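You operate a simulated robot arm through the tools that you are given. There is no shell and no other tool. Be economical: measure what you need, move in short steps, check, and stop when the job is done.

Carry out the task below with a simulated robot arm. There is one attempt and no reset: what you move stays moved.

JOB
Fetch the bar marked nine and set it on the teal table.

Only the result counts: the job must be done as asked and must still hold three seconds after the hand-in. Knocking over, shifting, dropping, spilling or breaking anything else fails it.

ROBOT AND FRAMES
A 6-joint arm with a two-finger parallel gripper, fixed in place. Base frame: the origin is at the foot of the arm, x ahead of it, y to its left, z up; the work surface is at about z = 800. Readings come in mm, degrees, newtons and seconds.
With the tool pointing down near the work surface it reaches from about 260 to 680 mm from the base axis. Its first joint turns from -66.0 to 66.0 degrees. Payload 2.9 kg.
The tool frame sits at the grasp point between the pads (the TCP): z along the fingers, y along the line on which they close. The tips reach 30 mm beyond it. Largest opening 110 mm; finger width 20, thickness 10; the body of the gripper, 48 by 112 mm, starts 55 mm behind the TCP.
Orientation is that of the tool frame in the base frame, as [roll, pitch, yaw] about the fixed x, y, z axes, in that order (R = Rz(yaw) Ry(pitch) Rx(roll)). With the fingers straight down and closing along the base's y, the tool's x points along the base's -x, its y along +y and its z along -z.

CONTROLS
- The arm moves only by the tool play_rows. Its argument "increments" is a list of rows, each an object (a shift or turn left out is 0, a gripper value left out holds the last) with "offset": the shift along the base's x, y, z in units of 25 mm (1.0 is 25 mm), a list of three; "dr": the turn, a rotation vector about the base's x, y, z in units of 6 degrees (1.0 is 6 degrees), a list of three. In form: [{"offset": [tx, ty, tz], "dr": [rx, ry, rz]}, ...]. A call has 1 to 20 rows; each row shifts and turns the commanded pose from where the row before left it. "jaw" is the opening, from 0 (shut) to 1 (fully open), set as the call begins (left out, the last holds). A call with a number of a shift or a turn outside -1 to 1 is refused whole. A row lasts 0.2 s, in which the tool goes at most 50 mm and 8.6 degrees; a call with a longer step from one row to the next is refused whole, and so is a gripper value outside its range. A pose out of reach is approached as far as the arm can. The call stops where the force on the tool passes 40 N (or 10 N more than at its start, if that is more) or the arm is blocked; 0.2 s more then pass. The fingers move at their own pace (about 108 mm/s each) and stop on an object; they squeeze with about 36 N. The grip force told is the motor's: it shows also when the fingers shut on nothing. Time passes only in rows, and 0.2 s behind the last, so rows that do not move let the fingers close. The reply holds the time, the measured pose of the TCP, the force on the tool along the base axes, the opening and the grip force, in the units named above and with some noise, and new pictures: "views" is both (left out), scene, wrist or none.
- Cameras (640 x 400 px; columns grow to the right, rows downward): "scene" is fixed at [81.6, 442.2, 1375.5]; the picture's right is [-0.70, -0.71, 0.00], its down [-0.46, 0.45, -0.76] and it looks along [0.54, -0.53, -0.65] (base axes); focal length 331 px, centre (320, 200). "wrist" rides on the gripper at [72, 17, -103] in the tool frame; the picture's right is [-0.23, 0.97, 0.00], its down [-0.76, -0.18, -0.62] and it looks along [-0.61, -0.14, 0.78] (tool axes); focal length 222 px, centre (320, 200). There is no depth. A picture from a camera that has moved, and an enlarged one, comes with that camera's place and axes in the base frame and with its lens.
- close_up(camera, box): a new picture of the part [left, top, right, bottom] of that camera's present view, enlarged. No time passes.
- sign_off(): hands the job in; it is judged then, once.

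Work in short steps. Places have to be worked out from the pictures, the camera data and where the tool is seen: move nearer, look again, correct. Check each grasp and each placing, and mend what went wrong. You have 90 turns and 170 pictures in all, those below and enlarged ones among them. Open the gripper and draw the arm clear of the work before you hand the job in, unless the task says otherwise; then end with one line.

The tools are called after "Request:" as name(argument=value, ...) on one line, values as JSON. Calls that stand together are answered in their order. play_rows: Moves the arm, as the interface text tells. Its arguments: {"type":"object","properties":{"increments":{"type":"array","items":{"type":"object","properties":{"offset":{"type":"array","items":{"type":"number"}},"dr":{"type":"array","items":{"type":"number"}}}}},"jaw":{"type":"number"},"views":{"type":"string","enum":["both","scene","wrist","none"]}},"required":["increments"]} The other tools are called the same way: close_up (camera, box) takes an enlarged picture of a part of a camera's view; sign_off () hands the job in.

At the start:

```text
clock: 0.0
ee_pos: [407.7, 119.3, 1086.9]
tcp_rot: [-180.0, 0.0, 180.0]
ft_force: [0.4, -0.9, 0.2]
width: 110.2
grasp_force: 0.1
```

scene: 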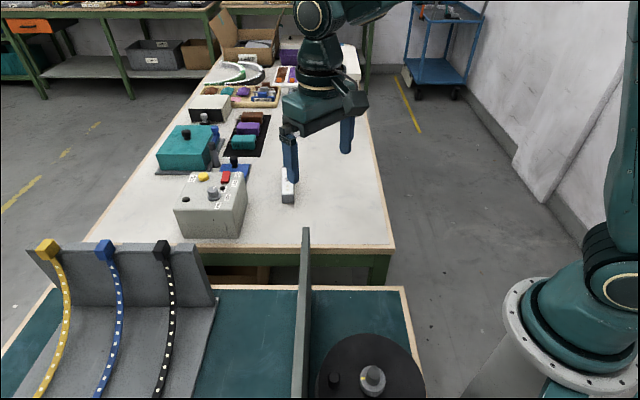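
wrist: 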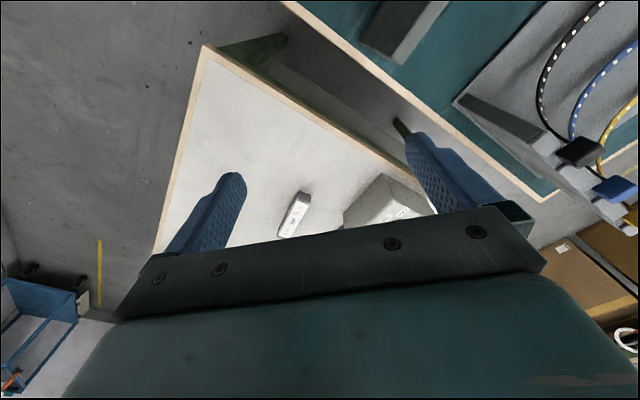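

I see a small white bar on the white table and a teal table nearer the camera. I take close looks first to read the marks.

Request:
close_up(camera="scene", box=[140, 50, 380, 250])

Request:
close_up(camera="wrist", box=[230, 150, 430, 275])

Request:
close_up(camera="scene", box=[0, 220, 460, 400])

```text
2.00 times, centred on (260, 150) of scene
camera zoom: at [81.6, 442.2, 1375.5], right [-0.7, -0.71, 0.0], down [-0.46, 0.45, -0.76], along [0.54, -0.53, -0.65], focal length 662 px, centre (440, 300)
```

zoom: 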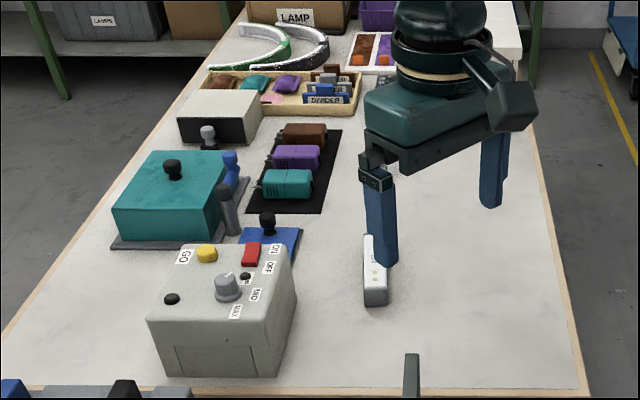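

```text
3.20 times, centred on (330, 212) of wrist
camera zoom: at [334.7, 135.7, 1191.6], right [0.23, 0.97, 0.0], down [0.76, -0.18, 0.62], along [0.61, -0.14, -0.78], focal length 711 px, centre (288, 160)
```

zoom: 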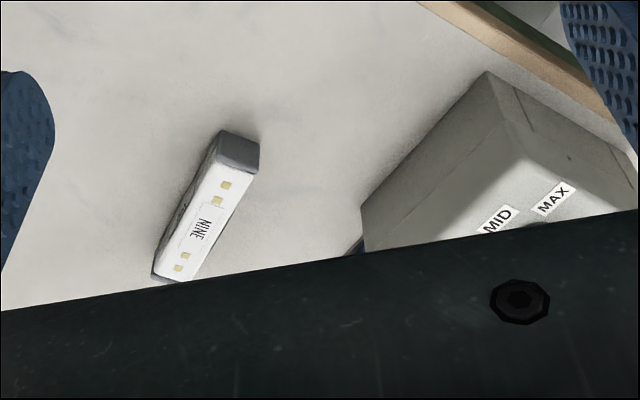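

```text
1.39 times, centred on (230, 310) of scene
camera zoom: at [81.6, 442.2, 1375.5], right [-0.7, -0.71, 0.0], down [-0.46, 0.45, -0.76], along [0.54, -0.53, -0.65], focal length 461 px, centre (445, 47)
```

zoom: 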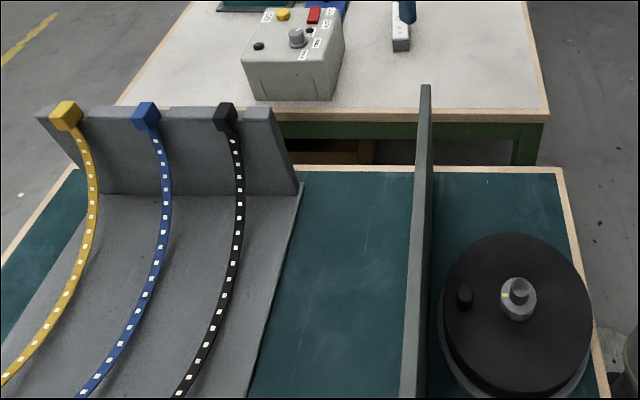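

The white bar carries "NINE"; both cameras put its centre near (656, 2), long axis about -40° and about 125 x 28 mm. I move above it, turning the gripper -40° so that it closes across the bar.

Request:
play_rows(increments=[{"offset": [0.8276, -0.391, -0.356], "dr": [0, 0, -0.556]}, {"offset": [0.8276, -0.391, -0.356], "dr": [0, 0, -0.556]}, {"offset": [0.8276, -0.391, -0.356], "dr": [0, 0, -0.556]}, {"offset": [0.8276, -0.391, -0.356], "dr": [0, 0, -0.556]}, {"offset": [0.8276, -0.391, -0.356], "dr": [0, 0, -0.556]}, {"offset": [0.8276, -0.391, -0.356], "dr": [0, 0, -0.556]}, {"offset": [0.8276, -0.391, -0.356], "dr": [0, 0, -0.556]}, {"offset": [0.8276, -0.391, -0.356], "dr": [0, 0, -0.556]}, {"offset": [0.8276, -0.391, -0.356], "dr": [0, 0, -0.556]}, {"offset": [0.8276, -0.391, -0.356], "dr": [0, 0, -0.556]}, {"offset": [0.8276, -0.391, -0.356], "dr": [0, 0, -0.556]}, {"offset": [0.8276, -0.391, -0.356], "dr": [0, 0, -0.556]}, {}], jaw=1)

```text
clock: 2.8
ee_pos: [655.1, 1.4, 981.2]
tcp_rot: [179.9, 0.0, 139.9]
ft_force: [-0.2, 0.7, 0.5]
width: 110.2
grasp_force: 0.1
camera wrist: at [610.1, 60.9, 1084.9], right [0.8, 0.6, 0.0], down [0.47, -0.63, 0.62], along [0.37, -0.5, -0.78], focal length 222 px, centre (320, 200)
```

scene: 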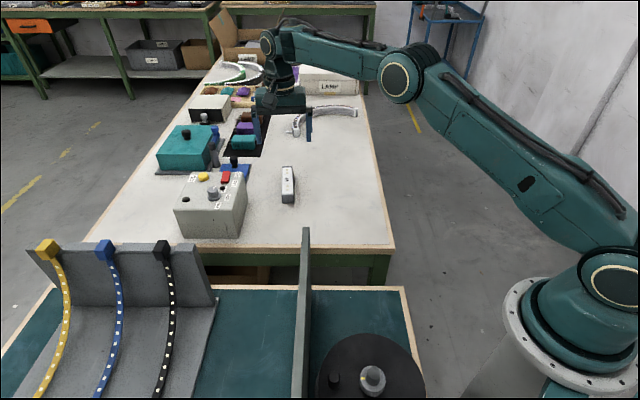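
wrist: 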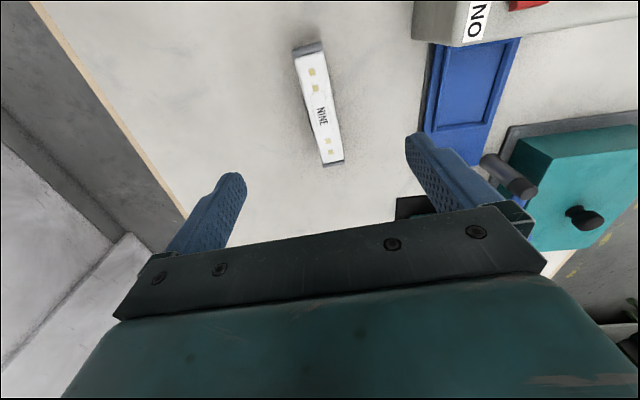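

The bar is seen centred near (659, -4) at about -42°. I make a small correction and come down to z≈850.

Request:
play_rows(increments=[{"offset": [0.16, -0.18, 0], "dr": [0, 0, -0.3]}, {"offset": [0, 0, -0.75]}, {"offset": [0, 0, -0.75]}, {"offset": [0, 0, -0.75]}, {"offset": [0, 0, -0.75]}, {"offset": [0, 0, -0.75]}, {"offset": [0, 0, -0.75]}, {"offset": [0, 0, -0.75]}, {}])

```text
clock: 4.8
ee_pos: [658.8, -2.9, 849.4]
tcp_rot: [-179.9, 0.0, 138.1]
ft_force: [-0.7, -0.2, -0.5]
width: 110.1
grasp_force: 0.1
camera wrist: at [616.8, 58.2, 953.7], right [0.82, 0.57, 0.0], down [0.45, -0.64, 0.62], along [0.36, -0.51, -0.78], focal length 222 px, centre (320, 200)
```

scene: 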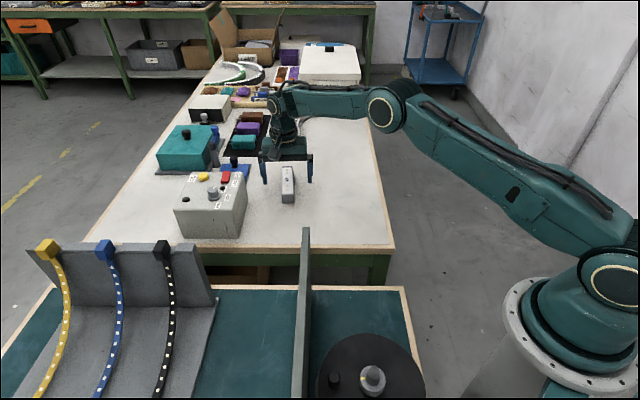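
wrist: 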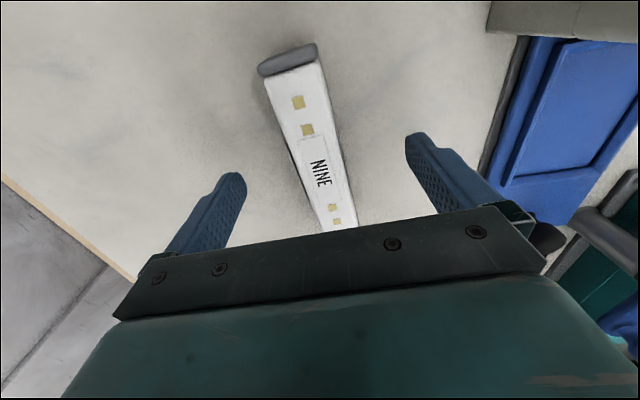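

The bar lies between the fingers. I go down another 15 mm and shift slightly, still with the fingers open, before closing.

Request:
play_rows(increments=[{"offset": [0.12, -0.1, -0.2]}, {"offset": [0, 0, -0.2]}, {"offset": [0, 0, -0.2]}, {}], views="wrist")

Request:
close_up(camera="scene", box=[240, 120, 340, 220])

```text
clock: 5.8
ee_pos: [661.8, -4.9, 834.6]
tcp_rot: [179.9, -0.1, 138.1]
ft_force: [-0.2, 1.1, 0.5]
width: 109.9
grasp_force: 0.1
camera wrist: at [619.1, 55.5, 938.1], right [0.82, 0.57, 0.0], down [0.45, -0.64, 0.62], along [0.36, -0.51, -0.78], focal length 222 px, centre (320, 200)
```

wrist: 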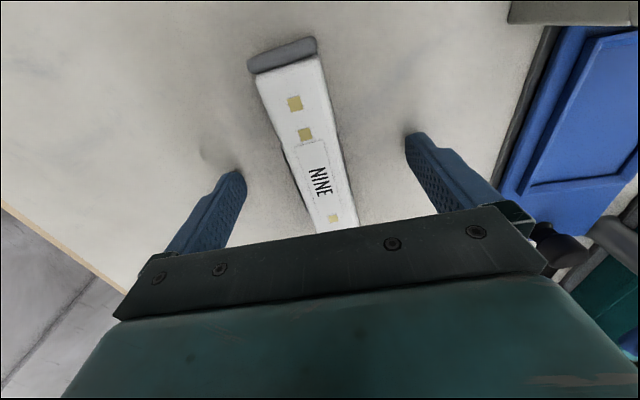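

```text
4.00 times, centred on (290, 170) of scene
camera zoom: at [81.6, 442.2, 1375.5], right [-0.7, -0.71, 0.0], down [-0.46, 0.45, -0.76], along [0.54, -0.53, -0.65], focal length 1325 px, centre (440, 320)
```

zoom: 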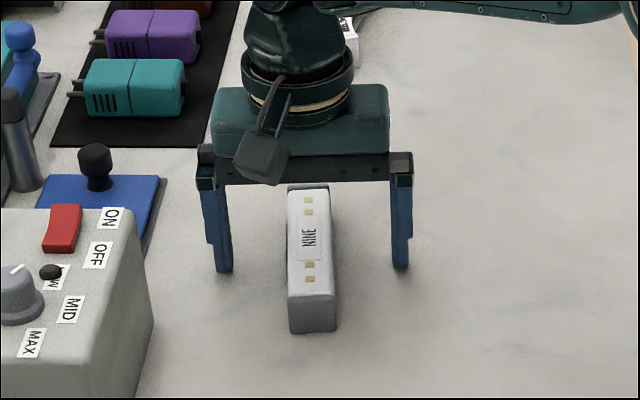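

The fingers straddle the bar at its middle, evenly, and the tips are just above the table. I close.

Request:
play_rows(increments=[{}, {}, {}, {}], jaw=0, views="wrist")

```text
clock: 6.8
ee_pos: [662.0, -5.4, 834.4]
tcp_rot: [-180.0, 0.0, 138.1]
ft_force: [0.1, 0.6, 1.3]
width: 30.2
grasp_force: 36.1
camera wrist: at [619.1, 55.5, 938.2], right [0.82, 0.57, 0.0], down [0.45, -0.64, 0.62], along [0.36, -0.51, -0.78], focal length 222 px, centre (320, 200)
```

wrist: 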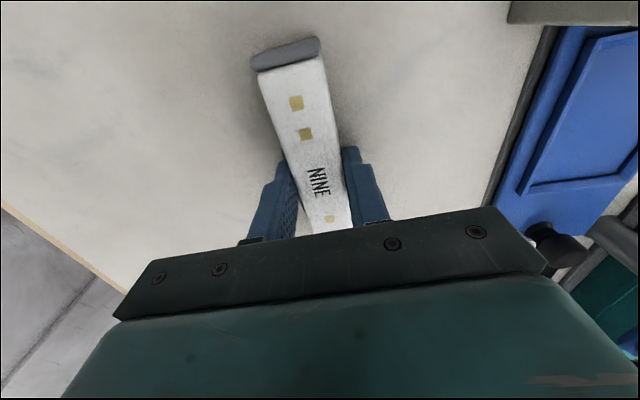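

The grip holds at 30 mm width and 36 N. I lift slowly.

Request:
play_rows(increments=[{"offset": [0, 0, 0.3]}, {"offset": [0, 0, 0.5]}, {"offset": [0, 0, 0.7]}, {"offset": [0, 0, 0.7]}, {"offset": [0, 0, 0.7]}, {"offset": [0, 0, 0.7]}, {"offset": [0, 0, 0.4]}, {}])

```text
clock: 8.6
ee_pos: [663.4, -5.0, 934.5]
tcp_rot: [-180.0, 0.1, 138.0]
ft_force: [0.1, -0.1, -0.3]
width: 30.2
grasp_force: 35.3
camera wrist: at [620.4, 54.9, 1038.4], right [0.82, 0.57, 0.0], down [0.45, -0.64, 0.62], along [0.36, -0.51, -0.78], focal length 222 px, centre (320, 200)
```

scene: 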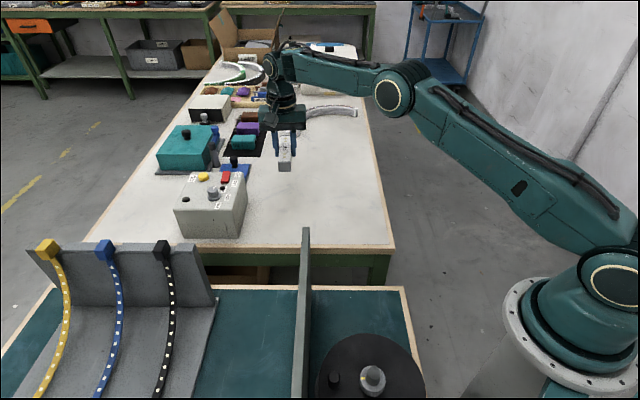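
wrist: 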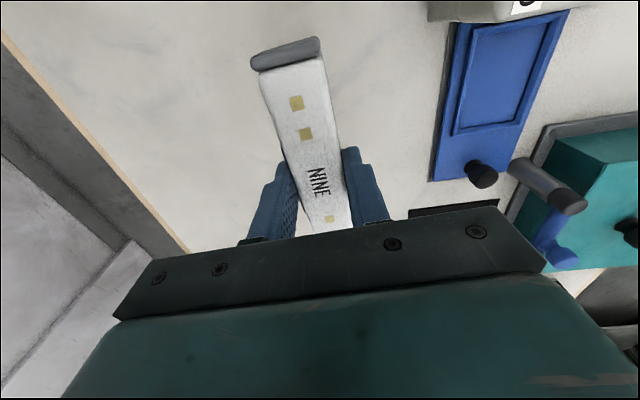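

The bar came up cleanly. I carry it high (z≈1100, above the fence top at about 976) towards the free teal strip near (342, 364).

Request:
play_rows(increments=[{"offset": [-0.3, 0.35, 0.7]}, {"offset": [-0.642, 0.738, 0.7]}, {"offset": [-0.642, 0.738, 0.7]}, {"offset": [-0.642, 0.738, 0.7]}, {"offset": [-0.642, 0.738, 0.7]}, {"offset": [-0.642, 0.738, 0.7]}, {"offset": [-0.642, 0.738, 0.7]}, {"offset": [-0.642, 0.738, 0.7]}, {"offset": [-0.642, 0.738, 0.7]}, {"offset": [-0.642, 0.738, 0.3]}, {"offset": [-0.642, 0.738, 0]}, {"offset": [-0.642, 0.738, 0]}, {"offset": [-0.642, 0.738, 0]}, {"offset": [-0.642, 0.738, 0]}, {"offset": [-0.642, 0.738, 0]}, {"offset": [-0.642, 0.738, 0]}, {"offset": [-0.642, 0.738, 0]}, {"offset": [-0.642, 0.738, 0]}, {"offset": [-0.642, 0.738, 0]}, {}])

```text
clock: 12.8
ee_pos: [366.0, 334.2, 1098.9]
tcp_rot: [-180.0, 0.1, 138.2]
ft_force: [-0.5, 0.1, -0.9]
width: 30.1
grasp_force: 36.3
camera wrist: at [323.8, 395.7, 1204.0], right [0.82, 0.57, 0.0], down [0.45, -0.64, 0.62], along [0.36, -0.51, -0.78], focal length 222 px, centre (320, 200)
```

scene: 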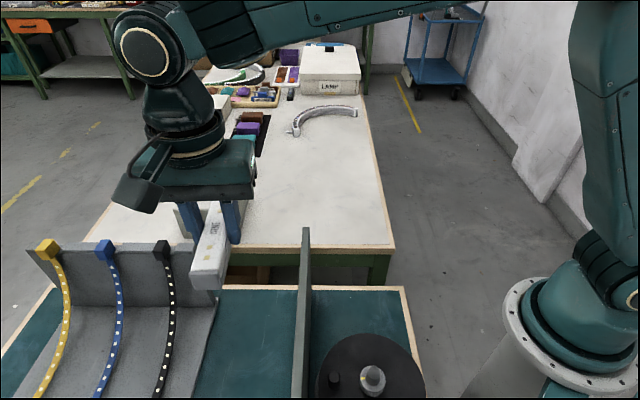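
wrist: 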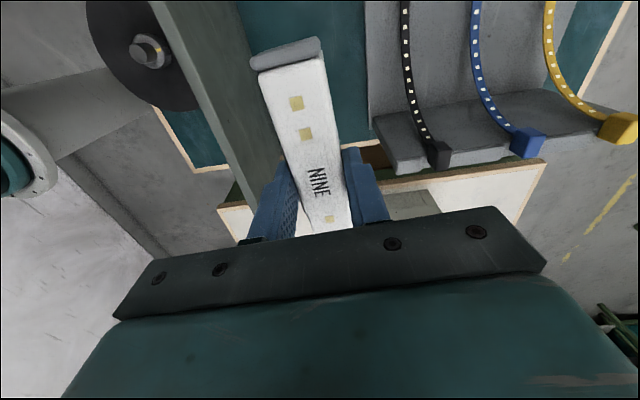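

The bar hangs over the strip's far end. I zoom in on both views to measure the strip between fence and rack.

Request:
close_up(camera="wrist", box=[120, 0, 440, 200])

Request:
close_up(camera="scene", box=[160, 200, 480, 400])

```text
2.00 times, centred on (280, 100) of wrist
camera zoom: at [323.8, 395.7, 1204.0], right [0.82, 0.57, 0.0], down [0.45, -0.64, 0.62], along [0.36, -0.51, -0.78], focal length 444 px, centre (400, 400)
```

zoom: 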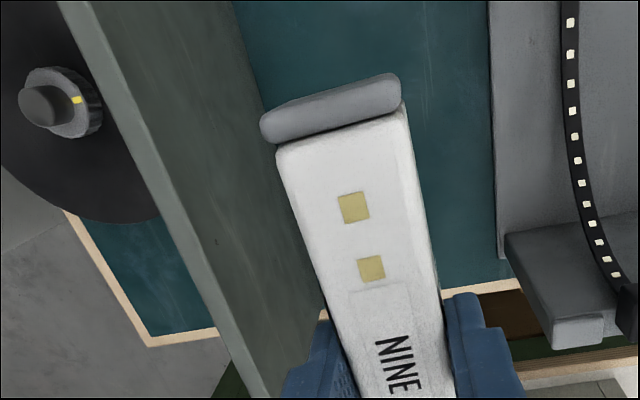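

```text
2.00 times, centred on (320, 300) of scene
camera zoom: at [81.5, 442.2, 1375.5], right [-0.7, -0.71, 0.0], down [-0.46, 0.45, -0.76], along [0.54, -0.53, -0.65], focal length 662 px, centre (320, 0)
```

zoom: 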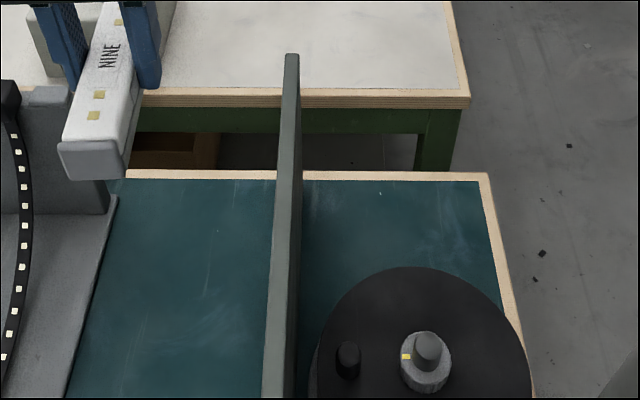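

In perpendicular coordinates the strip runs from the fence face at n≈400 to the rack edge at n≈574, about 174 mm wide. I centre the bar at (343, 348) and come down to z≈920 to check clearance.

Request:
play_rows(increments=[{"offset": [-0.46, 0.28, 0]}, {"offset": [-0.46, 0.28, 0]}, {"offset": [0, 0, -0.65]}, {"offset": [0, 0, -0.65]}, {"offset": [0, 0, -0.65]}, {"offset": [0, 0, -0.65]}, {"offset": [0, 0, -0.65]}, {"offset": [0, 0, -0.65]}, {"offset": [0, 0, -0.65]}, {"offset": [0, 0, -0.65]}, {"offset": [0, 0, -0.65]}, {"offset": [0, 0, -0.65]}, {"offset": [0, 0, -0.65]}, {}])

```text
clock: 15.8
ee_pos: [342.7, 348.1, 919.7]
tcp_rot: [-179.9, -0.1, 138.1]
ft_force: [-1.1, 0.2, -0.6]
width: 30.2
grasp_force: 36.3
camera wrist: at [300.1, 408.9, 1023.9], right [0.82, 0.57, 0.0], down [0.45, -0.64, 0.62], along [0.36, -0.51, -0.78], focal length 222 px, centre (320, 200)
```

scene: 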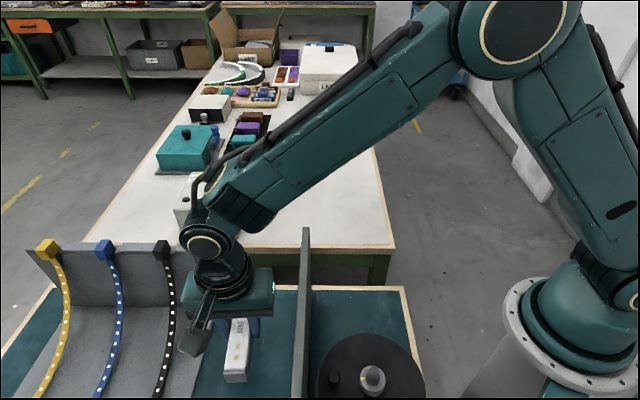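
wrist: 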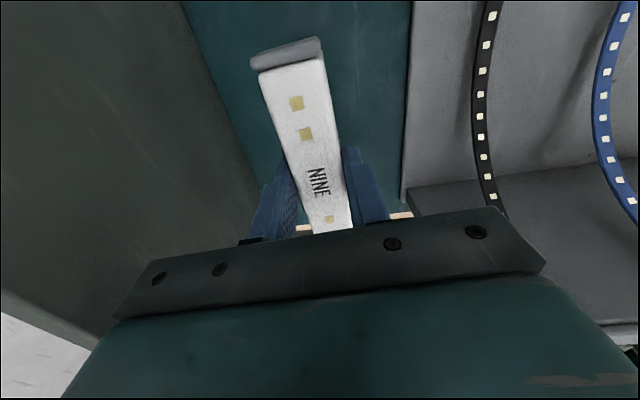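

Fence face and rack edge measure n≈400 and 570 again, so both sides keep about 28 mm clearance from the gripper body. I come down to z≈842.

Request:
play_rows(increments=[{"offset": [0, 0, -0.5]}, {"offset": [0, 0, -0.5]}, {"offset": [0, 0, -0.5]}, {"offset": [0, 0, -0.5]}, {"offset": [0, 0, -0.5]}, {"offset": [0, 0, -0.4]}, {"offset": [0, 0, -0.2]}, {}])

Request:
close_up(camera="scene", box=[160, 240, 352, 400])

```text
clock: 17.6
ee_pos: [340.6, 347.7, 843.8]
tcp_rot: [-180.0, 0.0, 138.1]
ft_force: [0.2, -1.0, -0.1]
width: 30.3
grasp_force: 35.6
camera wrist: at [299.7, 408.1, 947.3], right [0.82, 0.57, 0.0], down [0.45, -0.64, 0.62], along [0.36, -0.51, -0.78], focal length 222 px, centre (320, 200)
```

scene: 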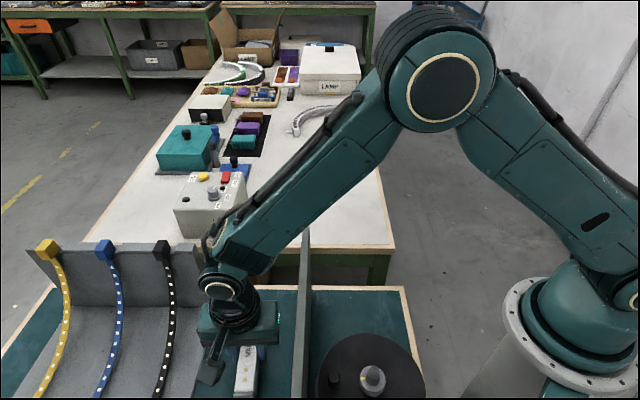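
wrist: 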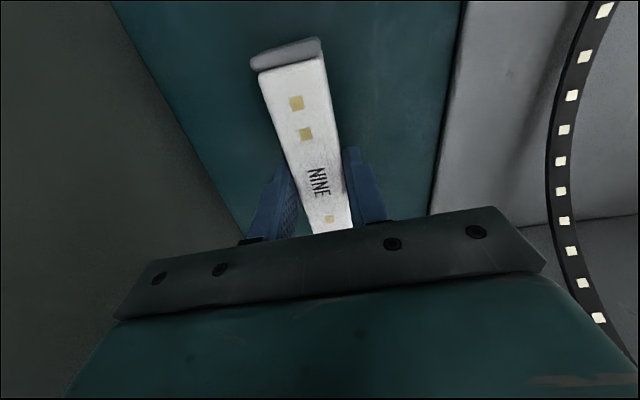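

```text
2.50 times, centred on (256, 320) of scene
camera zoom: at [81.6, 442.2, 1375.5], right [-0.7, -0.71, 0.0], down [-0.46, 0.45, -0.76], along [0.54, -0.53, -0.65], focal length 828 px, centre (480, -100)
```

zoom: 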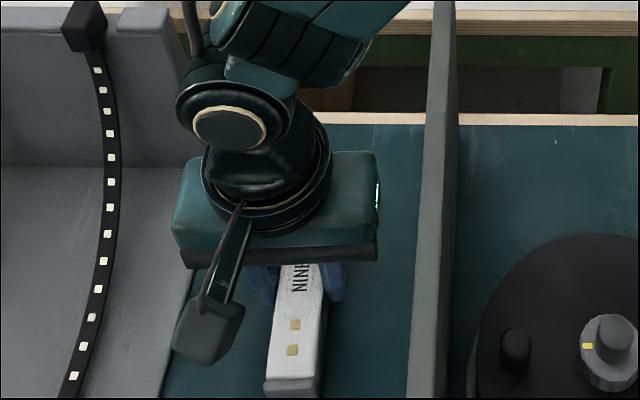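

Still free, with clear space on both sides. I lower in 2 mm rows towards 834.5, the height at which the bar was grasped, watching the force.

Request:
play_rows(increments=[{"offset": [0.05, 0, -0.09]}, {"offset": [0, 0, -0.09]}, {"offset": [0, 0, -0.08]}, {"offset": [0, 0, -0.06]}, {"offset": [0, 0, -0.04]}, {}], views="wrist")

```text
clock: 19.0
ee_pos: [343.9, 347.3, 834.1]
tcp_rot: [179.9, 0.0, 138.1]
ft_force: [-0.8, -0.5, 0.2]
width: 30.4
grasp_force: 36.3
camera wrist: at [300.7, 408.4, 938.3], right [0.82, 0.57, 0.0], down [0.45, -0.64, 0.62], along [0.36, -0.51, -0.78], focal length 222 px, centre (320, 200)
```

wrist: 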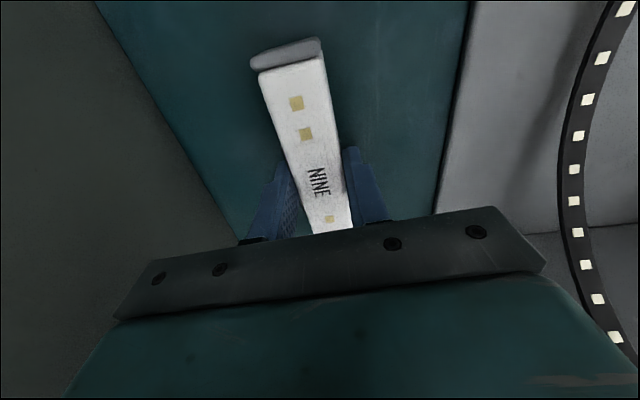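

No contact force yet, so I keep lowering by about 1 mm per row and look for a rise in force.

Request:
play_rows(increments=[{"offset": [0, 0, -0.03]}, {"offset": [0, 0, -0.03]}, {"offset": [0, 0, -0.03]}, {}], views="none")

```text
clock: 20.0
ee_pos: [344.2, 348.1, 833.0]
tcp_rot: [179.8, 0.1, 138.0]
ft_force: [-3.1, -12.3, 34.2]
width: 30.3
grasp_force: 36.1
```

Contact: 34 N upward at z≈833, so the bar is on the table. I ease up about 1 mm to relieve the pressure, then open partway.

Request:
play_rows(increments=[{"offset": [0, 0, 0.045]}, {}], views="none")

Request:
play_rows(increments=[{}, {}, {}], jaw=0.6, views="wrist")

```text
clock: 20.6
ee_pos: [343.7, 349.5, 833.4]
tcp_rot: [179.9, 0.1, 138.2]
ft_force: [2.4, -5.6, 21.9]
width: 30.4
grasp_force: 36.0
```

```text
clock: 21.4
ee_pos: [343.3, 347.1, 833.3]
tcp_rot: [180.0, -0.1, 138.1]
ft_force: [-0.2, -0.1, 0.5]
width: 65.8
grasp_force: 0.0
camera wrist: at [300.6, 409.4, 937.2], right [0.82, 0.57, 0.0], down [0.45, -0.64, 0.62], along [0.36, -0.51, -0.78], focal length 222 px, centre (320, 200)
```

wrist: 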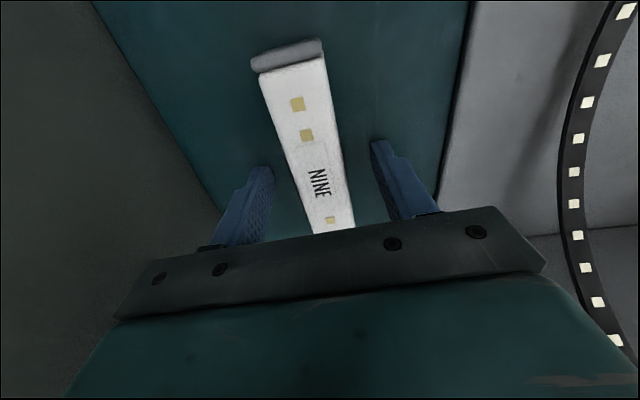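

The bar stands free on the teal table. I go straight up to z≈1100.

Request:
play_rows(increments=[{"offset": [0, 0, 0.3]}, {"offset": [0, 0, 0.5]}, {"offset": [0, 0, 0.7]}, {"offset": [0, 0, 0.7]}, {"offset": [0, 0, 0.7]}, {"offset": [0, 0, 0.7]}, {"offset": [0, 0, 0.7]}, {"offset": [0, 0, 0.7]}, {"offset": [0, 0, 0.7]}, {"offset": [0, 0, 0.7]}, {"offset": [0, 0, 0.7]}, {"offset": [0, 0, 0.7]}, {"offset": [0, 0, 0.7]}, {"offset": [0, 0, 0.7]}, {"offset": [0, 0, 0.7]}, {"offset": [0, 0, 0.7]}, {}])

```text
clock: 25.0
ee_pos: [343.1, 347.8, 1098.6]
tcp_rot: [180.0, 0.0, 138.1]
ft_force: [-0.2, 0.2, 0.4]
width: 65.9
grasp_force: 0.0
camera wrist: at [301.1, 408.9, 1203.5], right [0.82, 0.57, 0.0], down [0.45, -0.64, 0.62], along [0.36, -0.51, -0.78], focal length 222 px, centre (320, 200)
```

scene: 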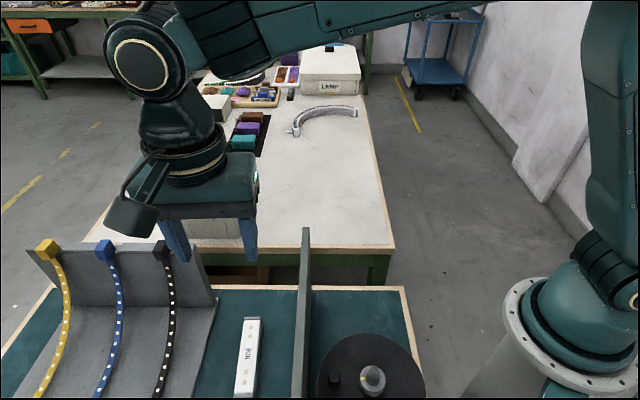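
wrist: 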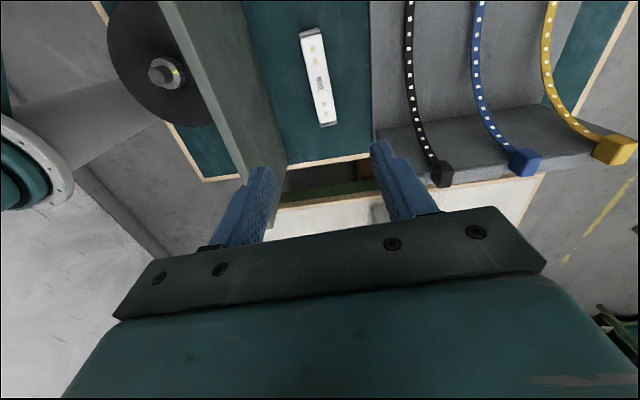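

The bar lies flat on the teal strip, clear of fence and rack, and nothing else has moved. The gripper is open and 265 mm above it, so I hand in.

Request:
sign_off()

```text
The job is handed in.
```

The bar marked nine is lying flat on the teal table, clear of the fence and the rack. The gripper is open and raised clear, and the job is handed in.
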